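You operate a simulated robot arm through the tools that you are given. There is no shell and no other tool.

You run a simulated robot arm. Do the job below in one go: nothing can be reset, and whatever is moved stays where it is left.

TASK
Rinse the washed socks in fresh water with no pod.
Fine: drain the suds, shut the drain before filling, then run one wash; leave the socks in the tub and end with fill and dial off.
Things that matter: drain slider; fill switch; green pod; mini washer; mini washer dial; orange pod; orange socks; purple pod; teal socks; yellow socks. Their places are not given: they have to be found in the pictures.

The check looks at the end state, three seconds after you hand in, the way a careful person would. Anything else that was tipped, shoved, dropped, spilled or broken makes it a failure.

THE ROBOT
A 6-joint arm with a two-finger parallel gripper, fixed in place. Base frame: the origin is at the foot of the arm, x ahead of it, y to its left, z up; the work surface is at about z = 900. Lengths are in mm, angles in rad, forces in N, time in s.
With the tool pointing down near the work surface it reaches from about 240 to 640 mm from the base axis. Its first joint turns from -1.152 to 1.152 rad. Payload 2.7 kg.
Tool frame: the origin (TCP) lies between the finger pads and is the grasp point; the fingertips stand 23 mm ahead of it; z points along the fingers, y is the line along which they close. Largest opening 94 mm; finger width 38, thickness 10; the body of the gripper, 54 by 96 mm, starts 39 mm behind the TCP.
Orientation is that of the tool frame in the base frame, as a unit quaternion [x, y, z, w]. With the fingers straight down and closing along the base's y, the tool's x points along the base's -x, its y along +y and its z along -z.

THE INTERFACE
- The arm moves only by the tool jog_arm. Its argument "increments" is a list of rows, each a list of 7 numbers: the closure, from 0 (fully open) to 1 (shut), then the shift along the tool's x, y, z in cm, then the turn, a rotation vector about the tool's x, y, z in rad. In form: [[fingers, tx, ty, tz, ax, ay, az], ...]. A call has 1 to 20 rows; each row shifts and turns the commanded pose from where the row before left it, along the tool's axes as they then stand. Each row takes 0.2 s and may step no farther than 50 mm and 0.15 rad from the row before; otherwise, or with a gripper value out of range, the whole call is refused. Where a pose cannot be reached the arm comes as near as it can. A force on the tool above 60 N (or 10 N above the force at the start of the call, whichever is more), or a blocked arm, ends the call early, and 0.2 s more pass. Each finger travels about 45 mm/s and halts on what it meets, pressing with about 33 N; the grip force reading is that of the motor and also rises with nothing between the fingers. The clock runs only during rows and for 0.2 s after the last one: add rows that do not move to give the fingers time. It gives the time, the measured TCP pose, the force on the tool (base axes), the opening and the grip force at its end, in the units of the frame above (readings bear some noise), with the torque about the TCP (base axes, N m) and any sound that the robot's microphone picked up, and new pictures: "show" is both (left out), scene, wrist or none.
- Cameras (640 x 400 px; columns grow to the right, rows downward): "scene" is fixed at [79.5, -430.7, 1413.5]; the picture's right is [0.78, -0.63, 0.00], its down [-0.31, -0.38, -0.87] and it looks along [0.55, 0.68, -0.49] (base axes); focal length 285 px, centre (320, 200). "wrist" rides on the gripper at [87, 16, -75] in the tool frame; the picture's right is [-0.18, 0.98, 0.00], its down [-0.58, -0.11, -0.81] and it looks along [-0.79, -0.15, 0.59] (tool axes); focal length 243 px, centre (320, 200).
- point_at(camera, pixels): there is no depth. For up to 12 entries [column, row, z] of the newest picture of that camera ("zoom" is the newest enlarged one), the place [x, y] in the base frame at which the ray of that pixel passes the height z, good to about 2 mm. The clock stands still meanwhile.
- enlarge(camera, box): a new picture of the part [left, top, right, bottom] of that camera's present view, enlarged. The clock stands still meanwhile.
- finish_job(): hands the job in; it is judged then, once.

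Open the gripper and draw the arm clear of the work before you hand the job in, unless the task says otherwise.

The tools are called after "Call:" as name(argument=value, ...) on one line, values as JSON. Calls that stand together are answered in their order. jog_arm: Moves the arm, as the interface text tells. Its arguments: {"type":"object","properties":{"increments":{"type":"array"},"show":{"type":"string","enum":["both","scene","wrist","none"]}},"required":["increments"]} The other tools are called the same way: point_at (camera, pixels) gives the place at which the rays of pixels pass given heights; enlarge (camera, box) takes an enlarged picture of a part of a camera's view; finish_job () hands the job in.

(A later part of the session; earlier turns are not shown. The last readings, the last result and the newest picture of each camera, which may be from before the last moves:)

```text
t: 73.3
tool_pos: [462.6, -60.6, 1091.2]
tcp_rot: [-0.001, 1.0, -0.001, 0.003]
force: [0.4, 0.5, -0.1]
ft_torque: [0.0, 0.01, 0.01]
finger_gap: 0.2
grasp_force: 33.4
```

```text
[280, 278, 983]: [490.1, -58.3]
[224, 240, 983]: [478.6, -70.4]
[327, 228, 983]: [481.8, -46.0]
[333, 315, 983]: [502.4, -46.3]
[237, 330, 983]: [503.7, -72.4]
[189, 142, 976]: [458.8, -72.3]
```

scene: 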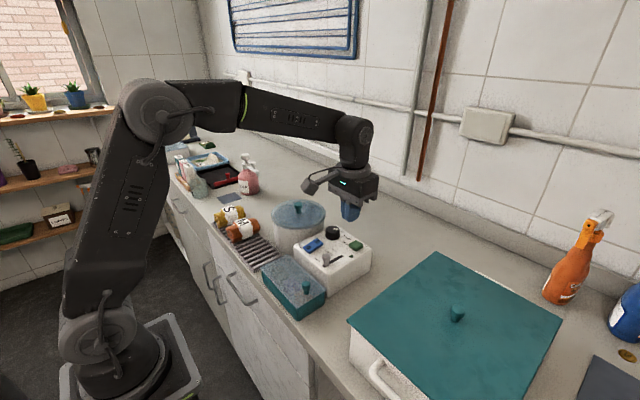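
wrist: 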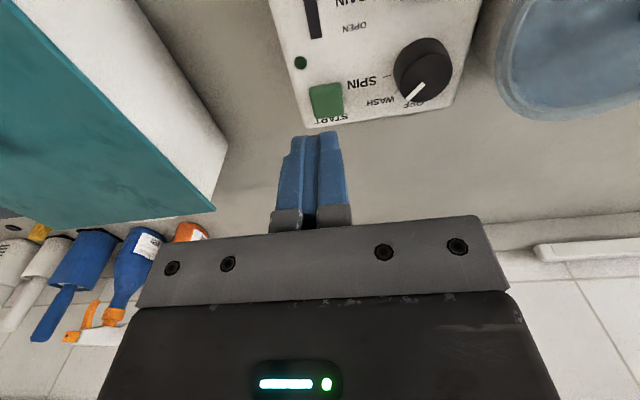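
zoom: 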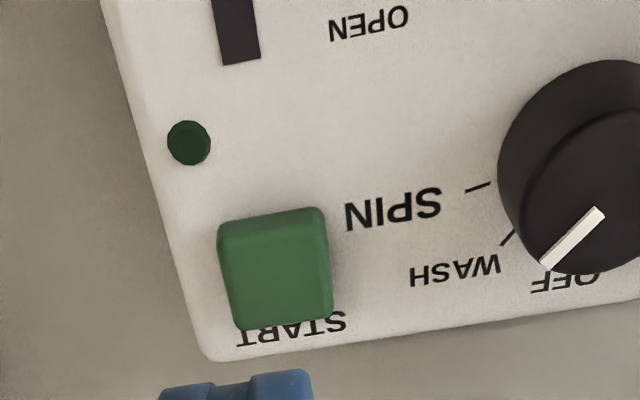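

START is centred at (491,-59). I move above it and descend to just above contact.

Call:
jog_arm(increments=[[1, -2.85, 0.15, 0, 0, 0, 0], [1, 0, 0, 4, 0, 0, 0], [1, 0, 0, 3.5, 0, 0, 0], [1, 0, 0, 0, 0, 0, 0]])

Call:
enlarge(camera="scene", box=[320, 215, 380, 265])

```text
t: 74.3
tool_pos: [491.6, -56.1, 1014.2]
tcp_rot: [0.0, 1.0, -0.002, 0.002]
force: [-0.3, 0.2, -0.2]
ft_torque: [-0.02, 0.03, -0.02]
finger_gap: 0.0
grasp_force: 33.0
```

scene: 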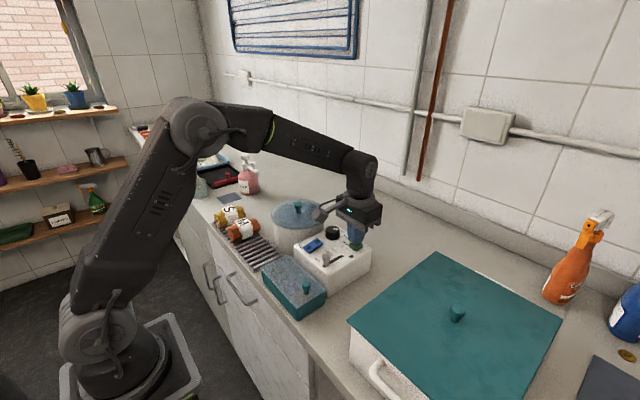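
wrist: 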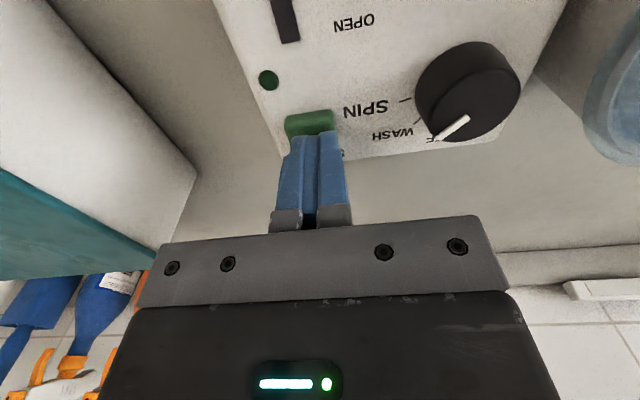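

```text
8.00 times, centred on (350, 240) of scene
```

zoom: 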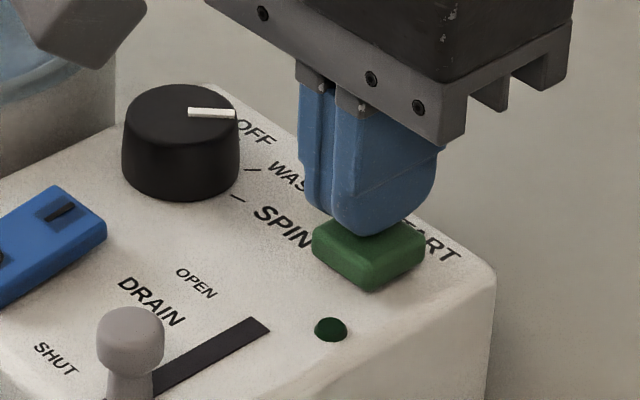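

The tip is just above the green button. I press down 9 mm in small steps.

Call:
jog_arm(increments=[[1, 0, -0.2, 0.3, 0, 0, 0], [1, 0, 0, 0.3, 0, 0, 0], [1, 0, 0, 0.3, 0, 0, 0]], show="wrist")

```text
t: 75.1
tool_pos: [493.2, -59.8, 1007.8]
tcp_rot: [0.0, 1.0, -0.001, 0.003]
force: [0.2, 0.6, 2.2]
ft_torque: [0.06, 0.05, -0.03]
finger_gap: 0.2
grasp_force: 32.9
heard: click
```

wrist: 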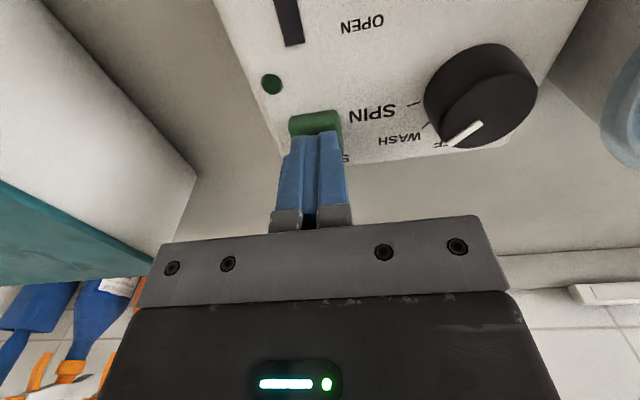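

A click was heard. I check the LED for a running state before doing anything more.

Call:
enlarge(camera="scene", box=[320, 215, 380, 265])

Call:
enlarge(camera="wrist", box=[240, 50, 360, 150])

```text
8.00 times, centred on (350, 240) of scene
```

zoom: 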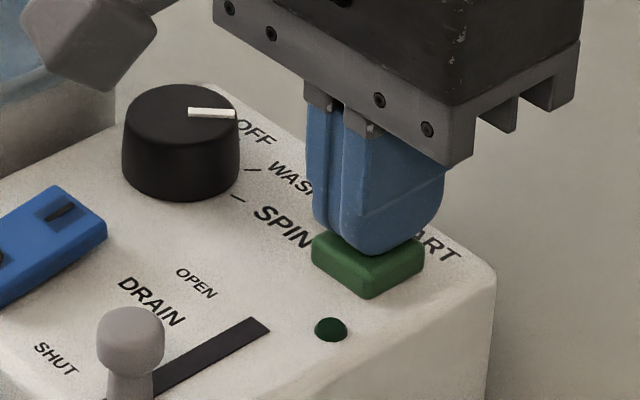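

```text
4.00 times, centred on (300, 100) of wrist
```

zoom: 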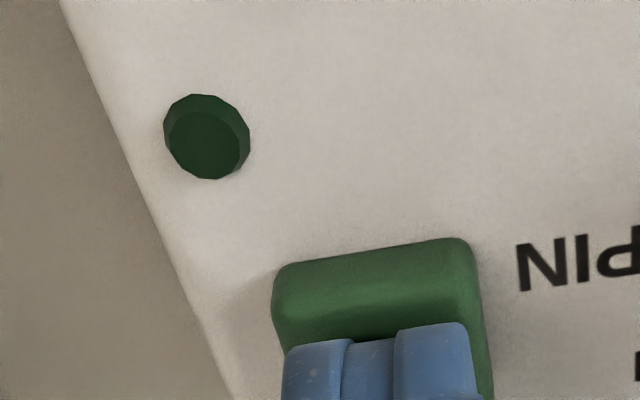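

The LED is still dark. I release upward slightly and look again, listening for a motor.

Call:
jog_arm(increments=[[1, 0, 0, -1.5, 0, 0, 0], [1, 0, 0, 0, 0, 0, 0]], show="wrist")

Call:
enlarge(camera="scene", box=[320, 215, 380, 265])

```text
t: 75.7
tool_pos: [492.5, -58.4, 1023.1]
tcp_rot: [0.0, 1.0, -0.002, 0.002]
force: [-0.8, -0.9, 0.9]
ft_torque: [0.01, -0.01, -0.05]
finger_gap: 0.0
grasp_force: 33.3
```

wrist: 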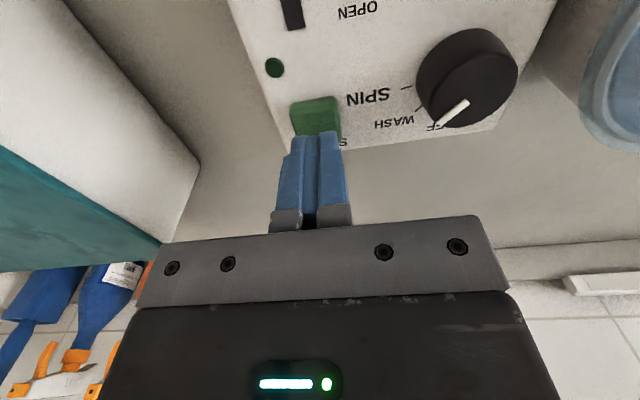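

```text
8.00 times, centred on (350, 240) of scene
```

zoom: 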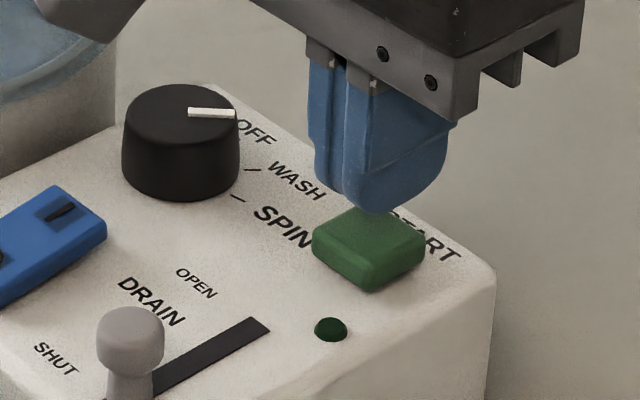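

LED remains dark. I wait a second and look at the tub and panel again for any sign of washing.

Call:
jog_arm(increments=[[1, 0, 0, -3, 0, 0, 0], [1, 1.5, 1.5, -3, 0, 0, 0], [1, 1.5, 1.5, 0, 0, 0, 0], [1, 0, 0, 0, 0, 0, 0]])

Call:
enlarge(camera="wrist", box=[200, 0, 500, 140])

Call:
enlarge(camera="scene", box=[260, 190, 380, 300])

```text
t: 76.7
tool_pos: [462.5, -29.2, 1081.9]
tcp_rot: [-0.001, 1.0, -0.001, 0.003]
force: [-0.6, -0.5, -0.2]
ft_torque: [0.02, 0.01, 0.0]
finger_gap: 0.0
grasp_force: 33.0
```

scene: 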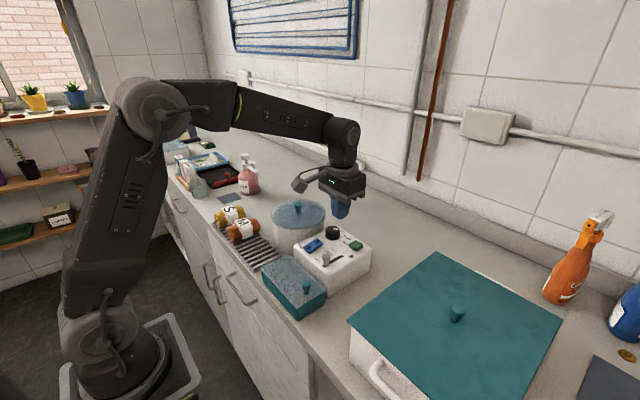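
wrist: 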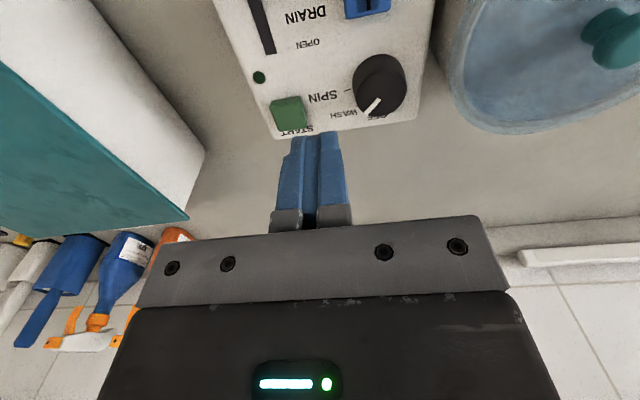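

```text
2.13 times, centred on (350, 70) of wrist
```

zoom: 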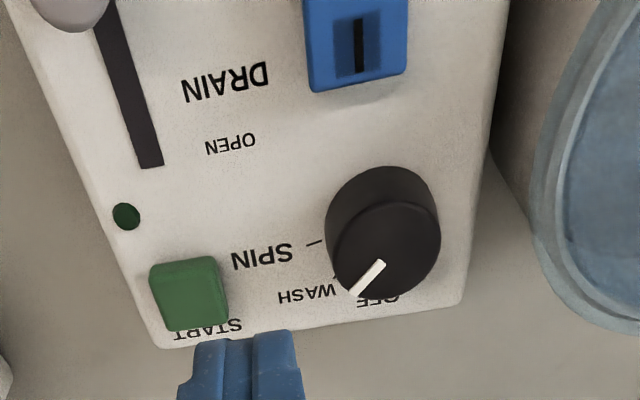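

```text
3.64 times, centred on (320, 245) of scene
```

zoom: 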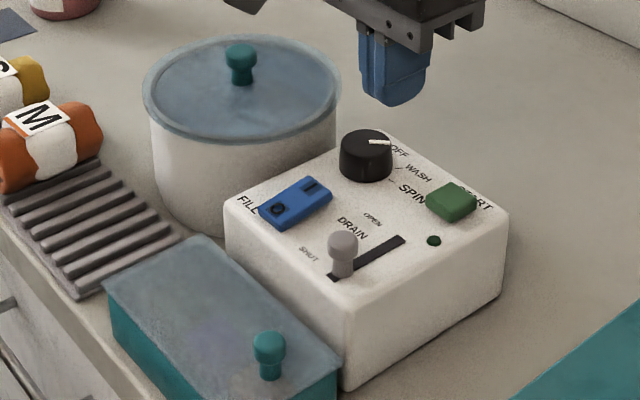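

LED is dark; I check the tub itself from the earlier viewpoint to see whether the socks are moving.

Call:
jog_arm(increments=[[1, 1.5, 3.5, -2.4, 0, 0, 0], [1, 1.5, 3.5, -2.4, 0, 0, 0], [1, 1.6, 3.5, -2.4, 0, 0, 0], [1, 1.6, 3.5, -2.4, 0, 0, 0], [1, 0, 0, 0, 0, 0, 0]], show="wrist")

Call:
enlarge(camera="wrist", box=[270, 0, 430, 110])

Call:
jog_arm(increments=[[1, 0, 0, 0, 0, 0, 0], [1, 0, 0, 0, 0, 0, 0], [1, 0, 0, 0, 0, 0, 0]], show="none")

Call:
enlarge(camera="wrist", box=[270, 0, 430, 110])

```text
t: 77.9
tool_pos: [400.1, 111.7, 1178.8]
tcp_rot: [-0.001, 1.0, -0.003, 0.003]
force: [-0.1, 0.4, 0.6]
ft_torque: [-0.04, -0.01, 0.02]
finger_gap: 0.1
grasp_force: 32.9
```

wrist: 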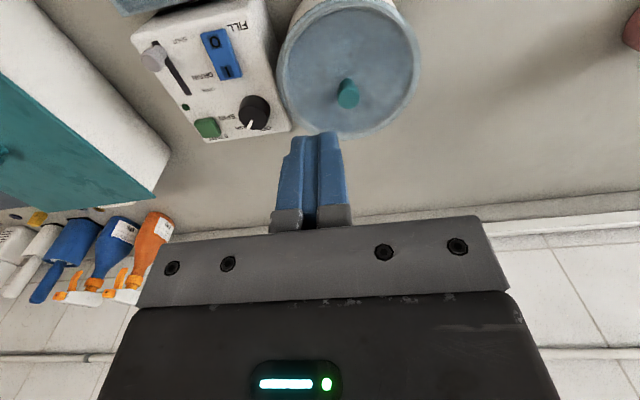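

```text
3.64 times, centred on (350, 55) of wrist
```

zoom: 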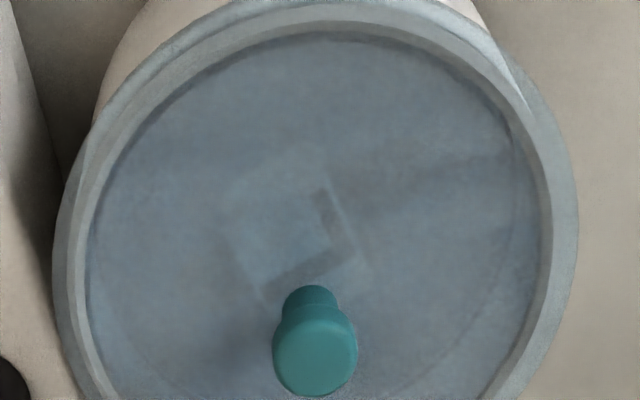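

```text
t: 78.7
tool_pos: [400.3, 111.5, 1177.7]
tcp_rot: [0.0, 1.0, -0.002, 0.003]
force: [-0.9, -0.5, 0.2]
ft_torque: [-0.03, 0.03, 0.01]
finger_gap: 0.0
grasp_force: 33.1
```

```text
3.64 times, centred on (350, 55) of wrist
```

zoom: 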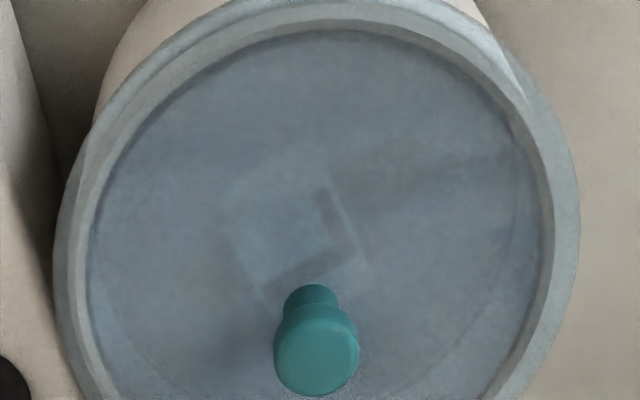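

No motion seen. Before pressing again, I wait several seconds to be sure nothing is running or finishing.

Call:
jog_arm(increments=[[1, 0, 0, 0, 0, 0, 0], [1, 0, 0, 0, 0, 0, 0], [1, 0, 0, 0, 0, 0, 0], [1, 0, 0, 0, 0, 0, 0], [1, 0, 0, 0, 0, 0, 0], [1, 0, 0, 0, 0, 0, 0], [1, 0, 0, 0, 0, 0, 0], [1, 0, 0, 0, 0, 0, 0], [1, 0, 0, 0, 0, 0, 0], [1, 0, 0, 0, 0, 0, 0], [1, 0, 0, 0, 0, 0, 0], [1, 0, 0, 0, 0, 0, 0], [1, 0, 0, 0, 0, 0, 0], [1, 0, 0, 0, 0, 0, 0], [1, 0, 0, 0, 0, 0, 0], [1, 0, 0, 0, 0, 0, 0], [1, 0, 0, 0, 0, 0, 0], [1, 0, 0, 0, 0, 0, 0], [1, 0, 0, 0, 0, 0, 0], [1, 0, 0, 0, 0, 0, 0]], show="wrist")

Call:
enlarge(camera="wrist", box=[130, 0, 430, 140])

```text
t: 82.9
tool_pos: [400.0, 111.2, 1178.9]
tcp_rot: [0.0, 1.0, -0.002, 0.002]
force: [0.3, -0.1, -0.3]
ft_torque: [-0.03, 0.01, 0.03]
finger_gap: 0.0
grasp_force: 32.7
```

wrist: 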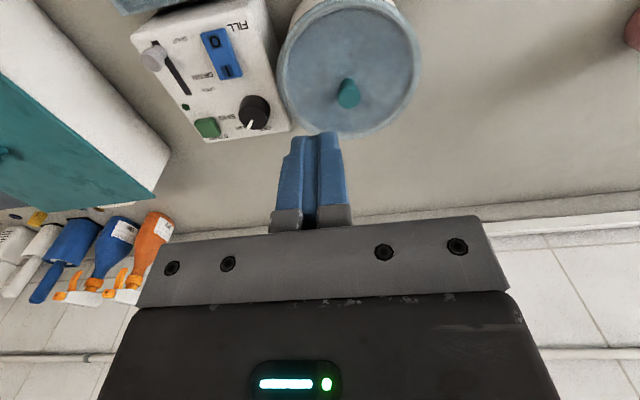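

```text
2.13 times, centred on (280, 70) of wrist
```

zoom: 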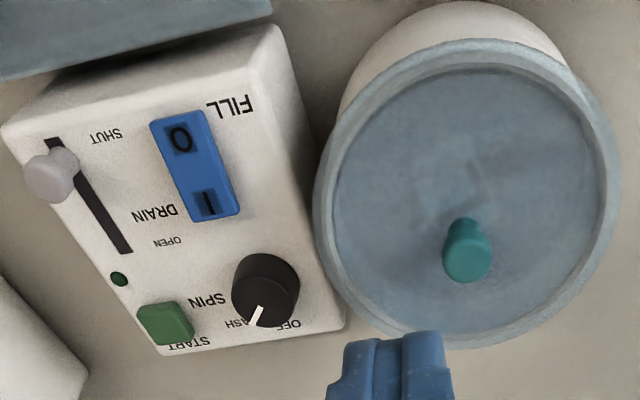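

Still nothing running. I go back to START and press it more firmly, checking the LED while pressed.

Call:
jog_arm(increments=[[1, -2.3, -4.2, 1, 0, 0, 0], [1, -2.3, -4.2, 1, 0, 0, 0], [1, -2.3, -4.2, 2, 0, 0, 0], [1, -2.2, -4.4, 2, 0, 0, 0], [1, 0, 0, 4.5, 0, 0, 0], [1, 0, 0, 4.5, 0, 0, 0], [1, 0, 0, 1, 0, 0, 0], [1, 0, 0, 0, 0, 0, 0]])

```text
refused: row 3 steps farther than a row can; nothing moved
```

The step was a little too long; I split it into smaller rows.

Call:
jog_arm(increments=[[1, -1.85, -3.4, 1, 0, 0, 0], [1, -1.85, -3.4, 1, 0, 0, 0], [1, -1.85, -3.4, 1, 0, 0, 0], [1, -1.85, -3.4, 1, 0, 0, 0], [1, -1.75, -3.4, 2, 0, 0, 0], [1, 0, 0, 4, 0, 0, 0], [1, 0, 0, 4, 0, 0, 0], [1, 0, 0, 2, 0, 0, 0], [1, 0, 0, 0, 0, 0, 0]])

```text
t: 84.9
tool_pos: [492.4, -58.8, 1018.5]
tcp_rot: [0.0, 1.0, -0.002, 0.002]
force: [-0.4, -0.2, 0.2]
ft_torque: [0.01, -0.02, 0.04]
finger_gap: 0.0
grasp_force: 33.0
```

scene: 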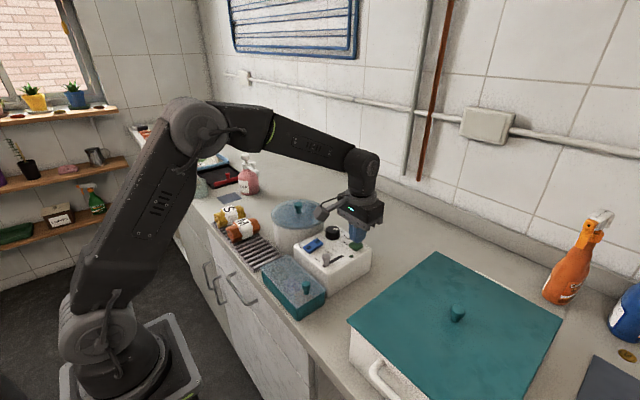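
wrist: 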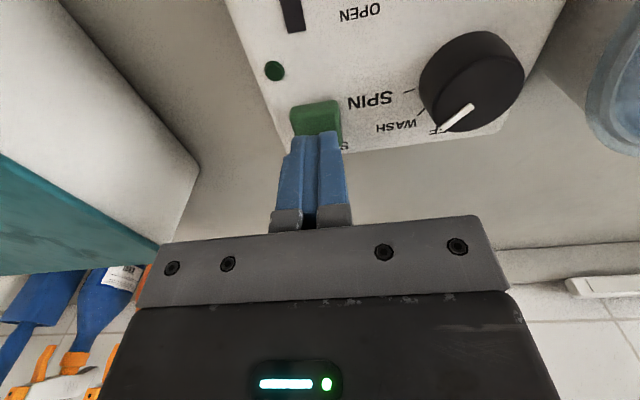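

Positioned above START. I first zoom the dial here to double-check the pointer against the WASH tick.

Call:
enlarge(camera="wrist", box=[390, 20, 530, 140])

```text
3.33 times, centred on (460, 80) of wrist
```

zoom: 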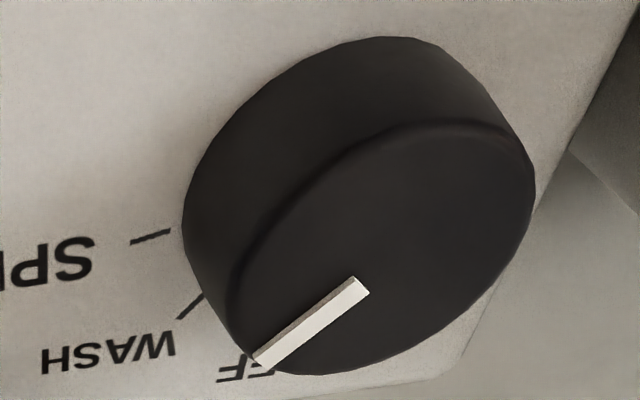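

I compute base directions for the pointer and ticks from this close view.

Call:
point_at(camera="zoom", pixels=[[361, 285, 999], [262, 360, 999], [203, 296, 975], [177, 319, 975], [170, 231, 975], [132, 243, 975]])

```text
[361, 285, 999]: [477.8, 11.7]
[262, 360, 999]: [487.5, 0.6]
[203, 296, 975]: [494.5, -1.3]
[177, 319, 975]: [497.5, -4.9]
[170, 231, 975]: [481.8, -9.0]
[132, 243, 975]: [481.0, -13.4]
```

The pointer (≈-48°) and the WASH tick (≈-50°) directions agree in this view, so the dial is on WASH. Now I press START more firmly.

Call:
jog_arm(increments=[[1, 0, 0, 0.5, 0, 0, 0], [1, 0, 0, 0.4, 0, 0, 0], [1, 0, 0, 0.4, 0, 0, 0], [1, 0, 0, 0.3, 0, 0, 0]], show="wrist")

Call:
enlarge(camera="scene", box=[320, 215, 380, 265])

```text
t: 85.9
tool_pos: [492.6, -58.4, 1003.8]
tcp_rot: [0.0, 1.0, -0.002, 0.005]
force: [-5.1, 0.8, 14.9]
ft_torque: [0.05, 0.32, -0.02]
finger_gap: 0.0
grasp_force: 33.2
heard: click
```

wrist: 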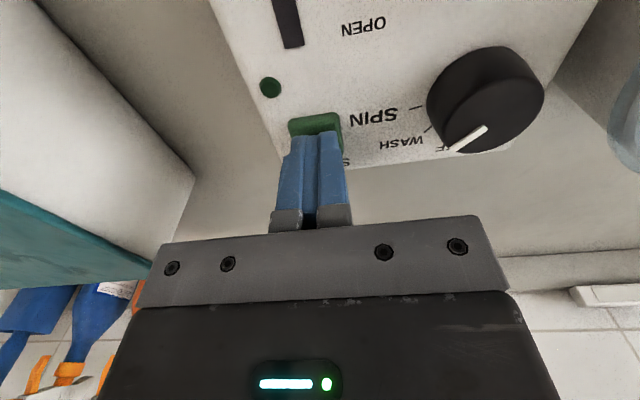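

```text
8.00 times, centred on (350, 240) of scene
```

zoom: 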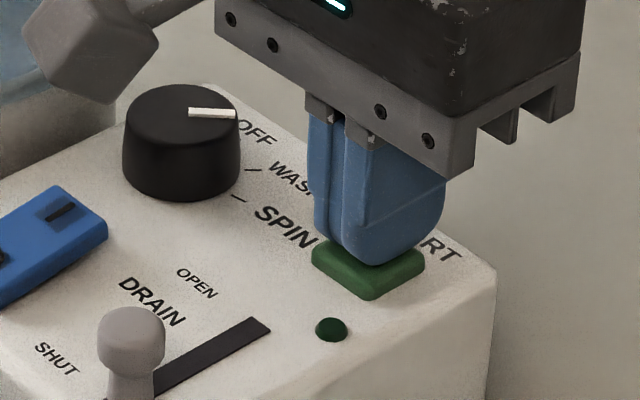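

START was fully depressed with a click (15 N) but the LED stays dark, so some condition isn't met — maybe dial angle or level. I lift and get a straight-down view of the dial by tilting the wrist.

Call:
jog_arm(increments=[[1, 0, 0, -4, 0, 0, 0], [1, 0, 0, -4.5, 0, 0, 0], [1, -1.2, 2.7, 0, 0, 0, 0], [1, -1.2, 2.7, 0, 0, 0, 0], [1, 0, 0, 0, 0, 0.125, 0], [1, 0, 0, 0, 0, 0.125, 0], [1, 0, 0, 0, 0, 0.125, 0], [1, 0, 0, 0, 0, 0.125, 0], [1, 0, 0, 0, 0, 0, 0]])

Call:
enlarge(camera="wrist", box=[290, 30, 400, 130])

```text
t: 87.9
tool_pos: [510.4, -4.3, 1084.5]
tcp_rot: [0.002, 0.97, -0.002, -0.244]
force: [-0.1, 0.1, -0.4]
ft_torque: [0.0, -0.04, 0.01]
finger_gap: 0.2
grasp_force: 32.9
out of reach, approached as far as the arm can: row 8
```

scene: 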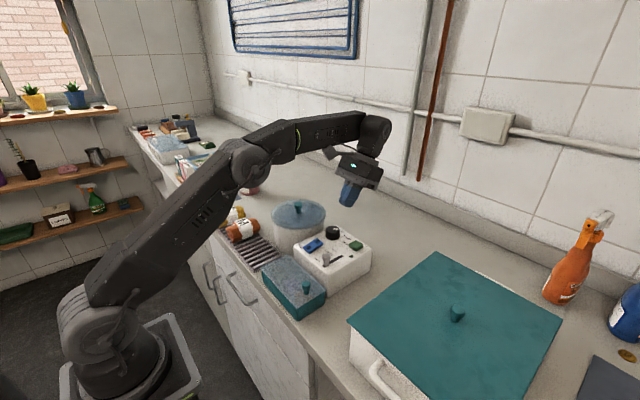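
wrist: 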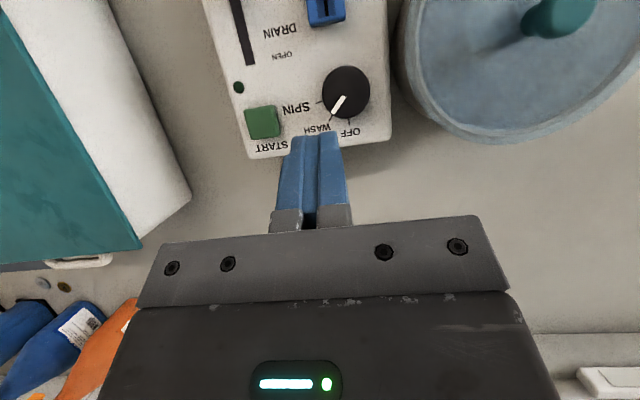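

```text
4.00 times, centred on (345, 80) of wrist
```

zoom: 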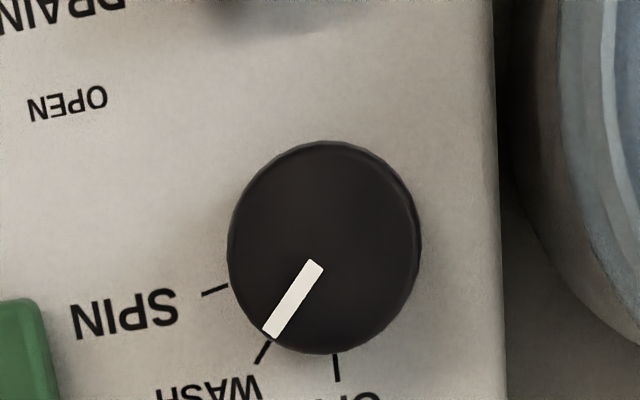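

In this straight-down view the pointer lies exactly on the WASH tick, so the dial is right. I go back to the monitoring viewpoint to examine the water level against the mark again.

Call:
jog_arm(increments=[[1, 4.03, 0.5, 1.175, 0, 0, 0], [1, 4.03, 0.5, 1.175, 0, 0, 0], [1, 0, 0, 0, 0, 0, 0]])

Call:
enlarge(camera="wrist", box=[420, 40, 580, 180])

Call:
enlarge(camera="wrist", box=[500, 50, 560, 110])

```text
t: 88.7
tool_pos: [428.5, 6.4, 1102.8]
tcp_rot: [0.001, 0.97, -0.003, -0.244]
force: [-0.1, 0.7, -0.2]
ft_torque: [0.04, 0.01, 0.0]
finger_gap: 0.0
grasp_force: 32.5
```

scene: 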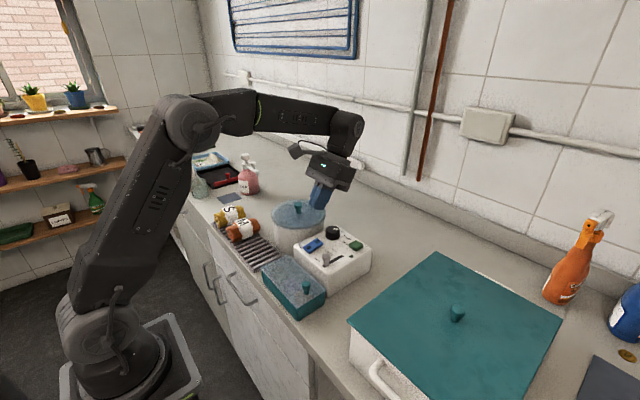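
wrist: 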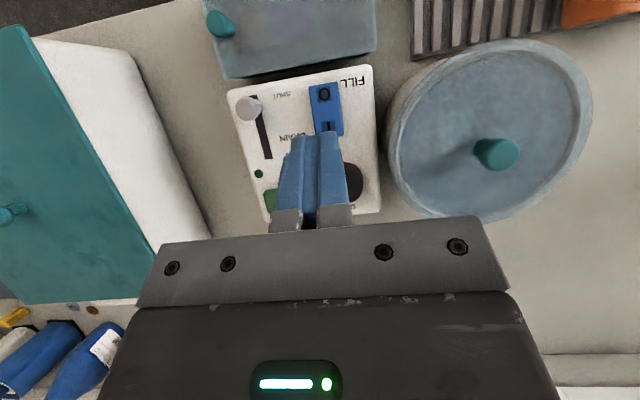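

```text
2.86 times, centred on (500, 110) of wrist
```

zoom: 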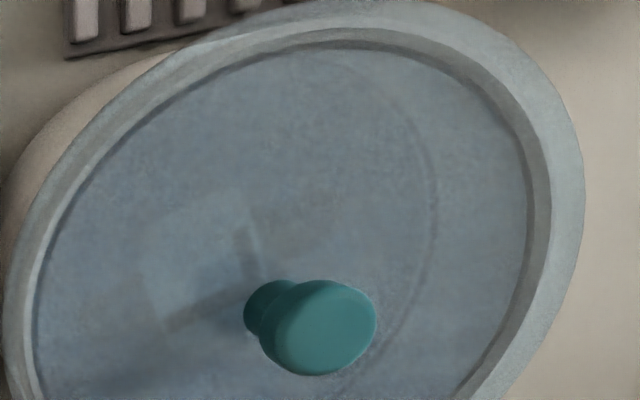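

```text
6.67 times, centred on (530, 80) of wrist
```

zoom: 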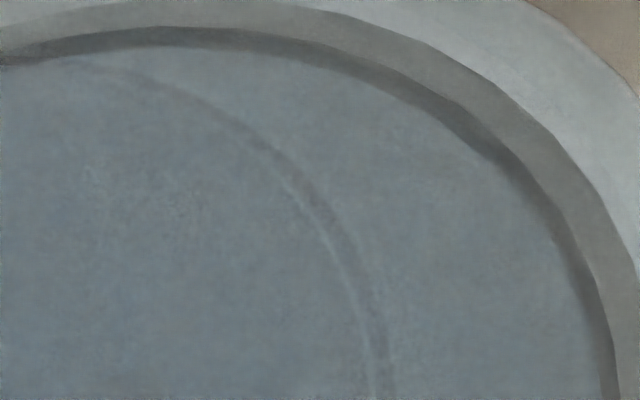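

The waterline sits just under the dark mark (light strip inside the dark band), about 1 s of filling short. I do a quick I-then-0 sequence in one call (~1 s on).

Call:
jog_arm(increments=[[1, -1.916, -0.1, 3.512, 0, 0, 0], [1, -1.916, 0, 3.512, 0, 0, 0], [1, -0.383, 0, 0.702, 0, 0, 0], [1, -0.24, 0, 0.439, 0, 0, 0], [1, -0.192, 0, 0.351, 0, 0, 0], [1, 1.437, 0, -2.634, 0, 0, 0], [1, 3.07, 0, 1.68, 0, 0, 0], [1, -0.958, 0, 1.756, 0, 0, 0], [1, -0.24, 0, 0.439, 0, 0, 0], [1, -0.144, 0, 0.263, 0, 0, 0]], show="wrist")

Call:
enlarge(camera="scene", box=[290, 200, 370, 270])

```text
t: 90.9
tool_pos: [393.2, 3.3, 1015.1]
tcp_rot: [0.0, 0.969, -0.002, -0.246]
force: [-4.8, -0.2, 7.5]
ft_torque: [0.01, 0.07, 0.02]
finger_gap: 0.1
grasp_force: 32.6
stopped in row 10: the force on the tool passed its limit at 65 N (the readings are from after the stop); the commanded pose is now the measured one
```

wrist: 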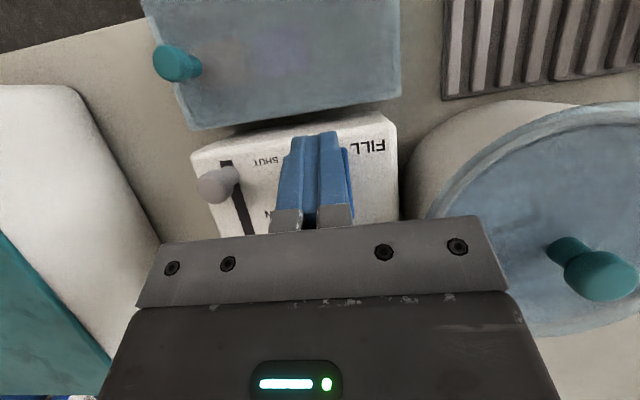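

```text
5.71 times, centred on (330, 235) of scene
```

zoom: 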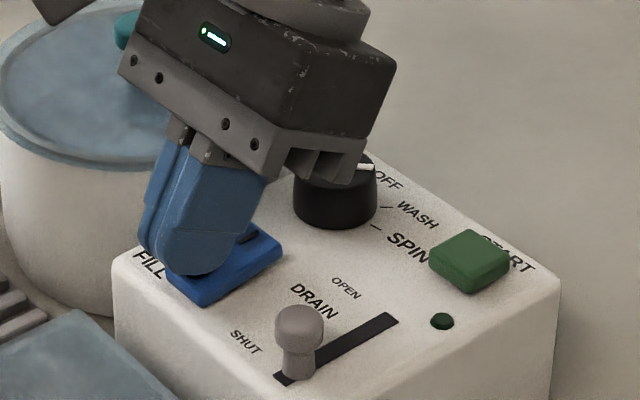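

The rocker is on 0 again. I return to the monitoring viewpoint and check the level and rocker.

Call:
jog_arm(increments=[[1, 1.437, 0, -2.634, 0, 0, 0], [1, 1.916, 0.2, -3.512, 0, 0, 0], [1, -3.1, 0, -1.69, 0, 0, 0], [1, 0.862, 0, -1.58, 0, 0, 0], [1, 0, 0, 0, 0, 0, 0]], show="wrist")

Call:
enlarge(camera="wrist", box=[420, 40, 580, 180])

Call:
enlarge(camera="wrist", box=[500, 50, 560, 110])

Call:
enlarge(camera="scene", box=[290, 200, 370, 270])

```text
t: 92.1
tool_pos: [428.3, 5.8, 1104.9]
tcp_rot: [0.002, 0.97, -0.001, -0.244]
force: [0.1, 0.5, -0.1]
ft_torque: [0.0, 0.02, -0.01]
finger_gap: 0.0
grasp_force: 33.2
```

wrist: 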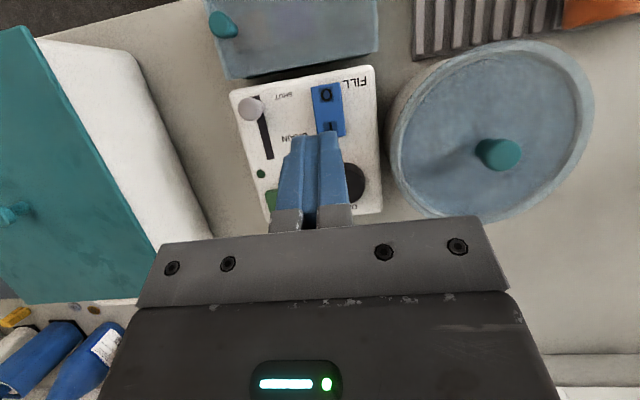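

```text
2.86 times, centred on (500, 110) of wrist
```

zoom: 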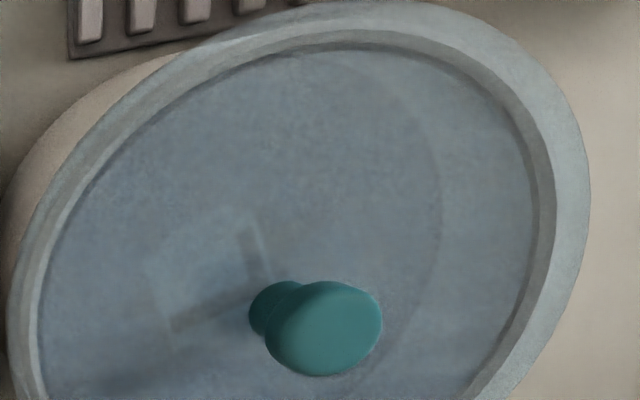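

```text
6.67 times, centred on (530, 80) of wrist
```

zoom: 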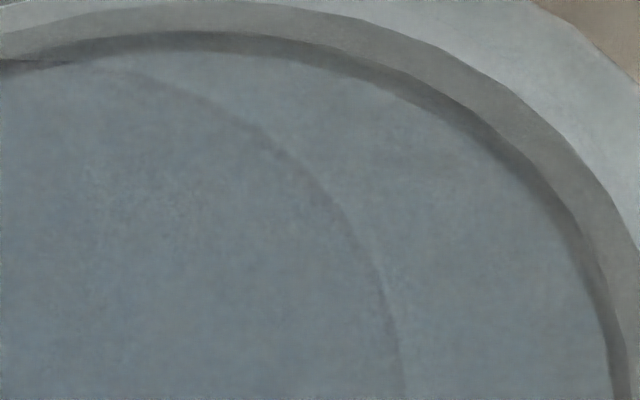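

```text
5.71 times, centred on (330, 235) of scene
```

zoom: 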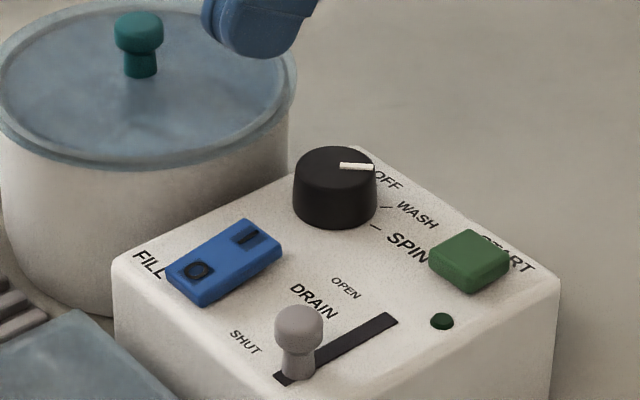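

The waterline now covers the mark and fill is off. I straighten the tool and go back to START.

Call:
jog_arm(increments=[[1, 0, 0, 0, 0, -0.125, 0], [1, 0, 0, 0, 0, -0.125, 0], [1, 0, 0, 0, 0, -0.125, 0], [1, 0, 0, 0, 0, -0.125, 0], [1, -2.1, -2.15, 1, 0, 0, 0], [1, -2.1, -2.15, 1, 0, 0, 0], [1, -2.1, -2.15, 1, 0, 0, 0], [1, 0, 0, 4, 0, 0, 0], [1, 0, 0, 1.7, 0, 0, 0], [1, 0, 0, 0, 0, 0, 0]])

```text
t: 94.3
tool_pos: [493.2, -59.6, 1013.7]
tcp_rot: [0.0, 1.0, -0.003, 0.003]
force: [0.4, 0.3, -0.2]
ft_torque: [0.03, -0.02, 0.0]
finger_gap: 0.1
grasp_force: 33.0
```

scene: 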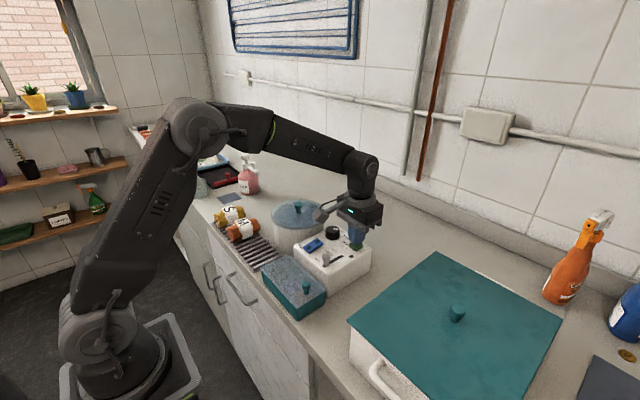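
wrist: 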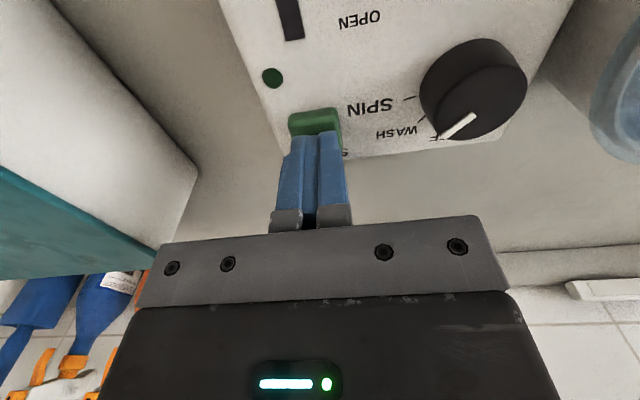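

I press START again, about 12 mm down in small steps.

Call:
jog_arm(increments=[[1, 0, 0, 0.4, 0, 0, 0], [1, 0, 0, 0.4, 0, 0, 0], [1, 0, 0, 0.3, 0, 0, 0]], show="wrist")

Call:
enlarge(camera="scene", box=[320, 215, 380, 265])

```text
t: 95.1
tool_pos: [491.7, -58.4, 1005.4]
tcp_rot: [-0.001, 1.0, -0.002, 0.004]
force: [-2.6, -0.1, 7.9]
ft_torque: [-0.02, 0.17, 0.02]
finger_gap: 0.2
grasp_force: 33.3
heard: click
```

wrist: 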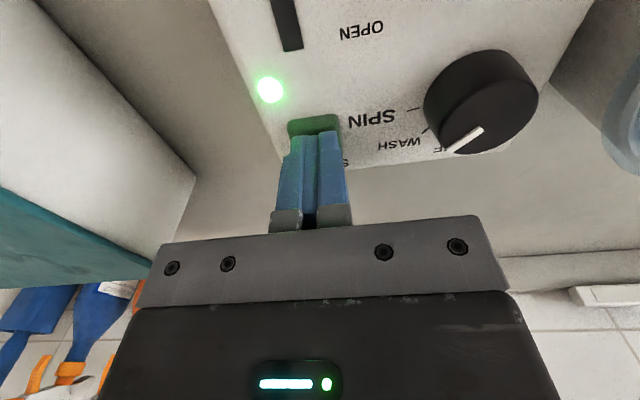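

```text
8.00 times, centred on (350, 240) of scene
```

zoom: 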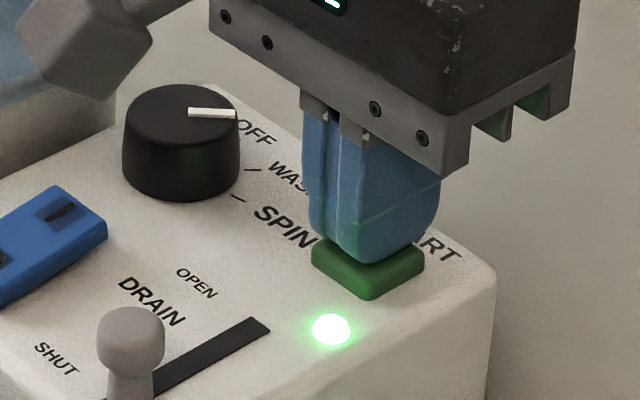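

The LED is lit: the wash is running. I lift off and hover above the dial (pre-rotated +0.65 rad, fingers half open) while waiting for the cycle to end.

Call:
jog_arm(increments=[[1, 0, 0, -3, 0, 0, 0], [0.45, 0, 0, -4.7, 0, 0, 0], [0.45, 0.8, 3.5, 0, 0, 0, 0], [0.45, 0.8, 3.55, 0, 0, 0, 0], [0.45, 0, 0, 0, 0, 0, 0.13], [0.45, 0, 0, 0, 0, 0, 0.13], [0.45, 0, 0, 0, 0, 0, 0.13], [0.45, 0, 0, 0, 0, 0, 0.13], [0.45, 0, 0, 0, 0, 0, 0.13]])

```text
t: 97.1
tool_pos: [475.7, 13.0, 1080.6]
tcp_rot: [0.321, 0.947, -0.001, 0.004]
force: [-0.5, 1.2, 0.5]
ft_torque: [0.01, 0.02, 0.05]
finger_gap: 51.7
grasp_force: 0.1
```

scene: 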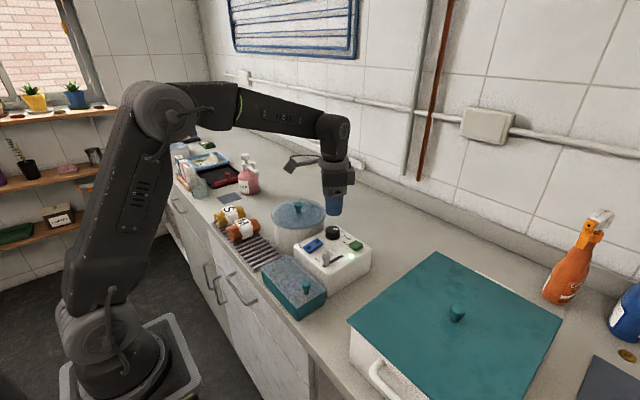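
wrist: 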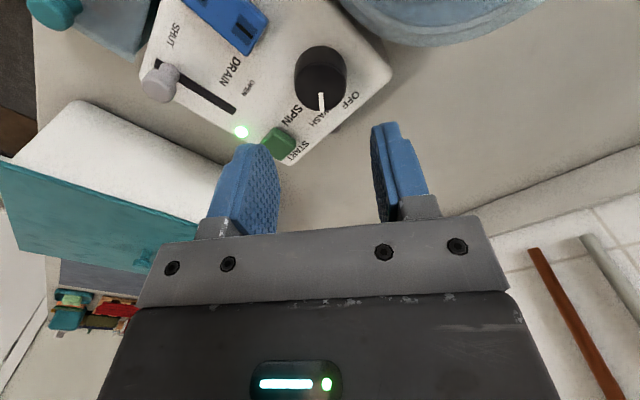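

The LED is on (wrist (241,132), scene (351,256)). I wait 4 s at a time until it goes dark.

Call:
jog_arm(increments=[[0.45, 0, 0, 0, 0, 0, 0], [0.45, 0, 0, 0, 0, 0, 0], [0.45, 0, 0, 0, 0, 0, 0], [0.45, 0, 0, 0, 0, 0, 0], [0.45, 0, 0, 0, 0, 0, 0], [0.45, 0, 0, 0, 0, 0, 0], [0.45, 0, 0, 0, 0, 0, 0], [0.45, 0, 0, 0, 0, 0, 0], [0.45, 0, 0, 0, 0, 0, 0], [0.45, 0, 0, 0, 0, 0, 0], [0.45, 0, 0, 0, 0, 0, 0], [0.45, 0, 0, 0, 0, 0, 0], [0.45, 0, 0, 0, 0, 0, 0], [0.45, 0, 0, 0, 0, 0, 0], [0.45, 0, 0, 0, 0, 0, 0], [0.45, 0, 0, 0, 0, 0, 0], [0.45, 0, 0, 0, 0, 0, 0], [0.45, 0, 0, 0, 0, 0, 0], [0.45, 0, 0, 0, 0, 0, 0], [0.45, 0, 0, 0, 0, 0, 0]], show="wrist")

```text
t: 101.3
tool_pos: [475.4, 11.5, 1079.9]
tcp_rot: [0.319, 0.948, -0.001, 0.004]
force: [0.4, -0.7, 0.5]
ft_torque: [-0.02, -0.01, 0.0]
finger_gap: 51.7
grasp_force: 0.0
```

wrist: 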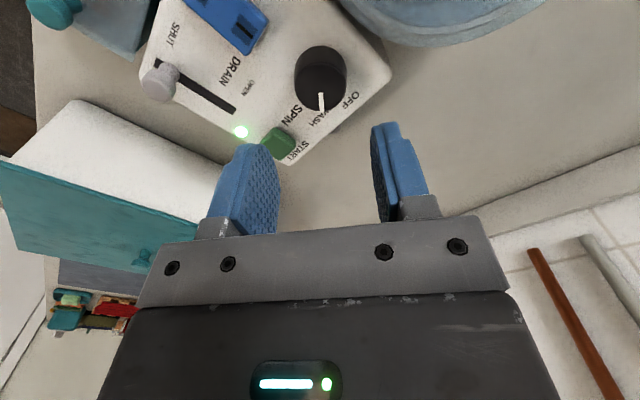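

The LED is still lit; I keep waiting.

Call:
jog_arm(increments=[[0.45, 0, 0, 0, 0, 0, 0], [0.45, 0, 0, 0, 0, 0, 0], [0.45, 0, 0, 0, 0, 0, 0], [0.45, 0, 0, 0, 0, 0, 0], [0.45, 0, 0, 0, 0, 0, 0], [0.45, 0, 0, 0, 0, 0, 0], [0.45, 0, 0, 0, 0, 0, 0], [0.45, 0, 0, 0, 0, 0, 0], [0.45, 0, 0, 0, 0, 0, 0], [0.45, 0, 0, 0, 0, 0, 0], [0.45, 0, 0, 0, 0, 0, 0], [0.45, 0, 0, 0, 0, 0, 0], [0.45, 0, 0, 0, 0, 0, 0], [0.45, 0, 0, 0, 0, 0, 0], [0.45, 0, 0, 0, 0, 0, 0], [0.45, 0, 0, 0, 0, 0, 0], [0.45, 0, 0, 0, 0, 0, 0], [0.45, 0, 0, 0, 0, 0, 0], [0.45, 0, 0, 0, 0, 0, 0], [0.45, 0, 0, 0, 0, 0, 0]], show="wrist")

```text
t: 105.5
tool_pos: [476.7, 13.6, 1081.1]
tcp_rot: [0.32, 0.947, -0.001, 0.004]
force: [0.6, 0.0, -0.3]
ft_torque: [0.02, -0.01, 0.0]
finger_gap: 51.7
grasp_force: 0.0
```

wrist: 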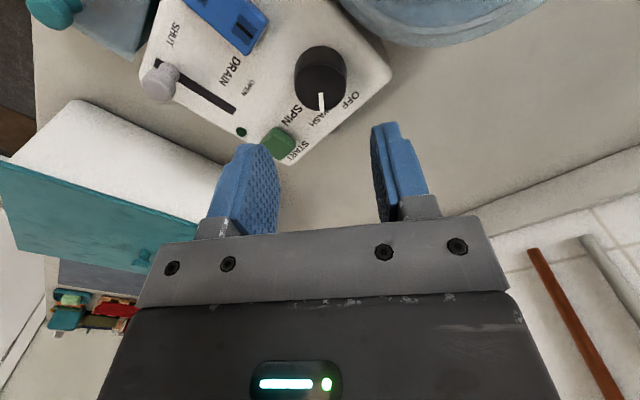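

The LED went dark: the wash finished. I descend onto the dial and grip it.

Call:
jog_arm(increments=[[0.45, 0, 0, 3, 0, 0, 0], [0.45, 0, 0, 3, 0, 0, 0], [0.45, 0, 0, 1.9, 0, 0, 0], [0.45, 0, 0, 0, 0, 0, 0]])

```text
t: 106.5
tool_pos: [476.5, 12.9, 1002.5]
tcp_rot: [0.319, 0.948, -0.001, 0.004]
force: [-0.8, 0.7, 0.7]
ft_torque: [0.03, 0.0, 0.0]
finger_gap: 51.8
grasp_force: 0.1
```

scene: 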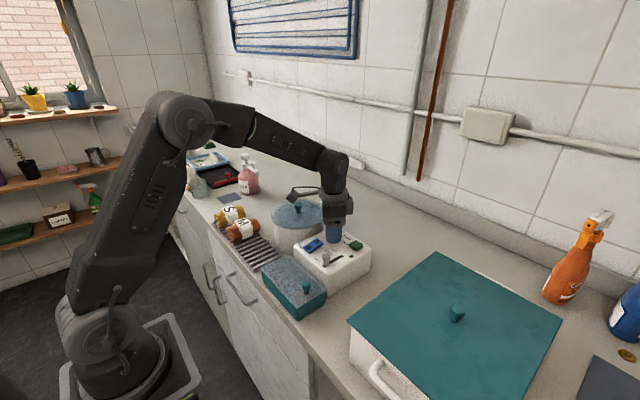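
wrist: 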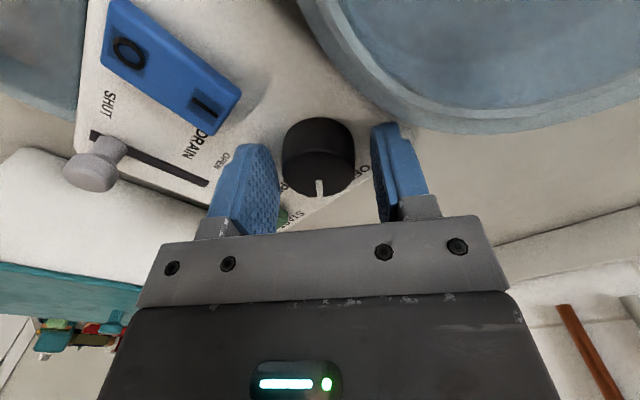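

The dial is between the fingers. I close on it and rotate -0.65 rad back to OFF.

Call:
jog_arm(increments=[[0.6, 0, -0.1, 0, 0, 0, 0], [0.75, 0, 0, 0, 0, 0, 0], [0.8, 0, 0, 0, 0, 0, 0], [0.8, 0, 0, 0, 0, 0, -0.13], [0.8, 0, 0, 0, 0, 0, -0.13], [0.8, 0, 0, 0, 0, 0, -0.13], [0.8, 0, 0, 0, 0, 0, -0.13], [0.8, 0, 0, 0, 0, 0, -0.13], [0.8, 0, 0, 0, 0, 0, 0]])

```text
t: 108.5
tool_pos: [475.3, 12.1, 1001.0]
tcp_rot: [-0.001, 1.0, -0.002, 0.003]
force: [11.8, 15.6, -4.3]
ft_torque: [0.62, -1.04, 0.03]
finger_gap: 37.1
grasp_force: 45.1
```

scene: 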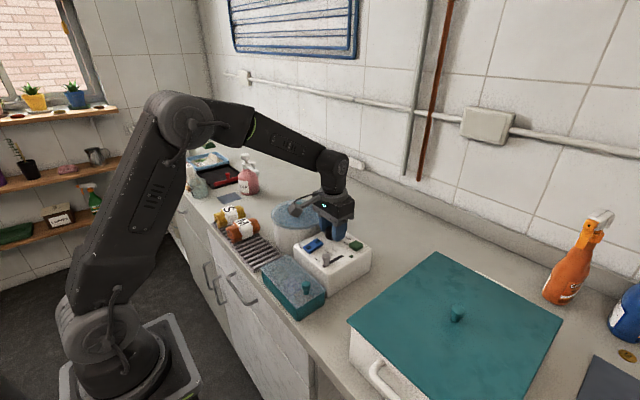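
wrist: 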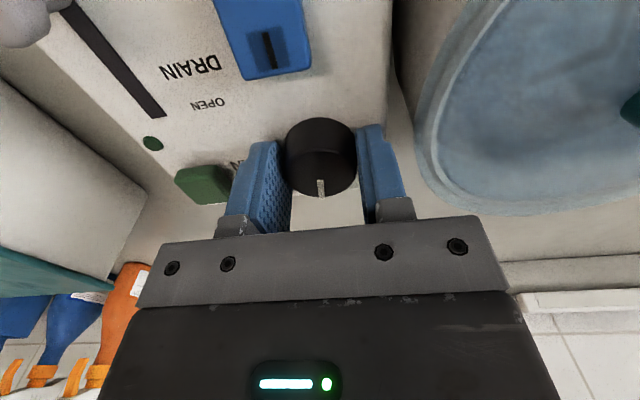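

Turned back; I release, lift straight up, and view the dial from the tilted straight-down pose.

Call:
jog_arm(increments=[[0.45, 0, 0, 0, 0, 0, 0], [0.45, 0, 0, 0, 0, 0, 0], [0.45, 0, 0, -2, 0, 0, 0], [0.45, 0, 0, -4, 0, 0, 0], [0.45, -1, -0.8, -2.5, 0, 0, 0], [0.45, -2.4, -0.8, 0, 0, 0.12, 0], [0.45, 0, 0, 0, 0, 0.12, 0], [0.45, 0, 0, 0, 0, 0.12, 0], [0.45, 0, 0, 0, 0, 0.12, 0], [0.45, 0, 0, 0, 0, 0, 0]])

Call:
enlarge(camera="wrist", box=[290, 30, 400, 130])

```text
t: 110.7
tool_pos: [508.7, -3.6, 1086.4]
tcp_rot: [0.002, 0.972, -0.002, -0.236]
force: [0.1, 0.2, -0.2]
ft_torque: [-0.02, -0.01, 0.03]
finger_gap: 51.8
grasp_force: 0.0
```

scene: 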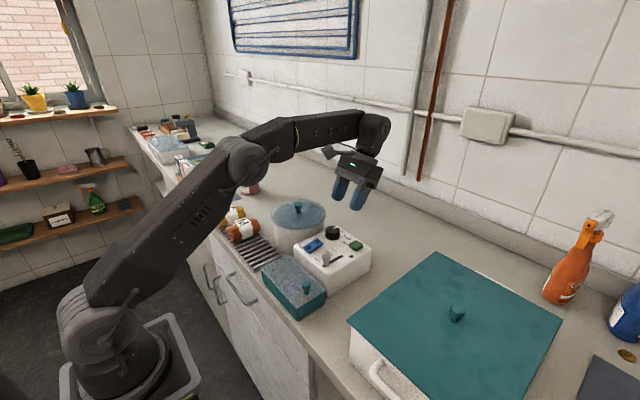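
wrist: 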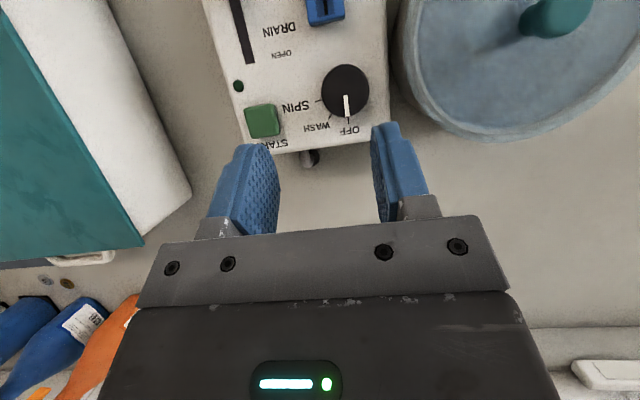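

```text
4.00 times, centred on (345, 80) of wrist
```

zoom: 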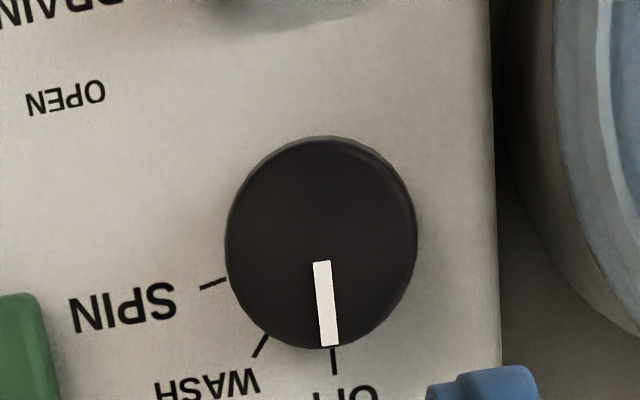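

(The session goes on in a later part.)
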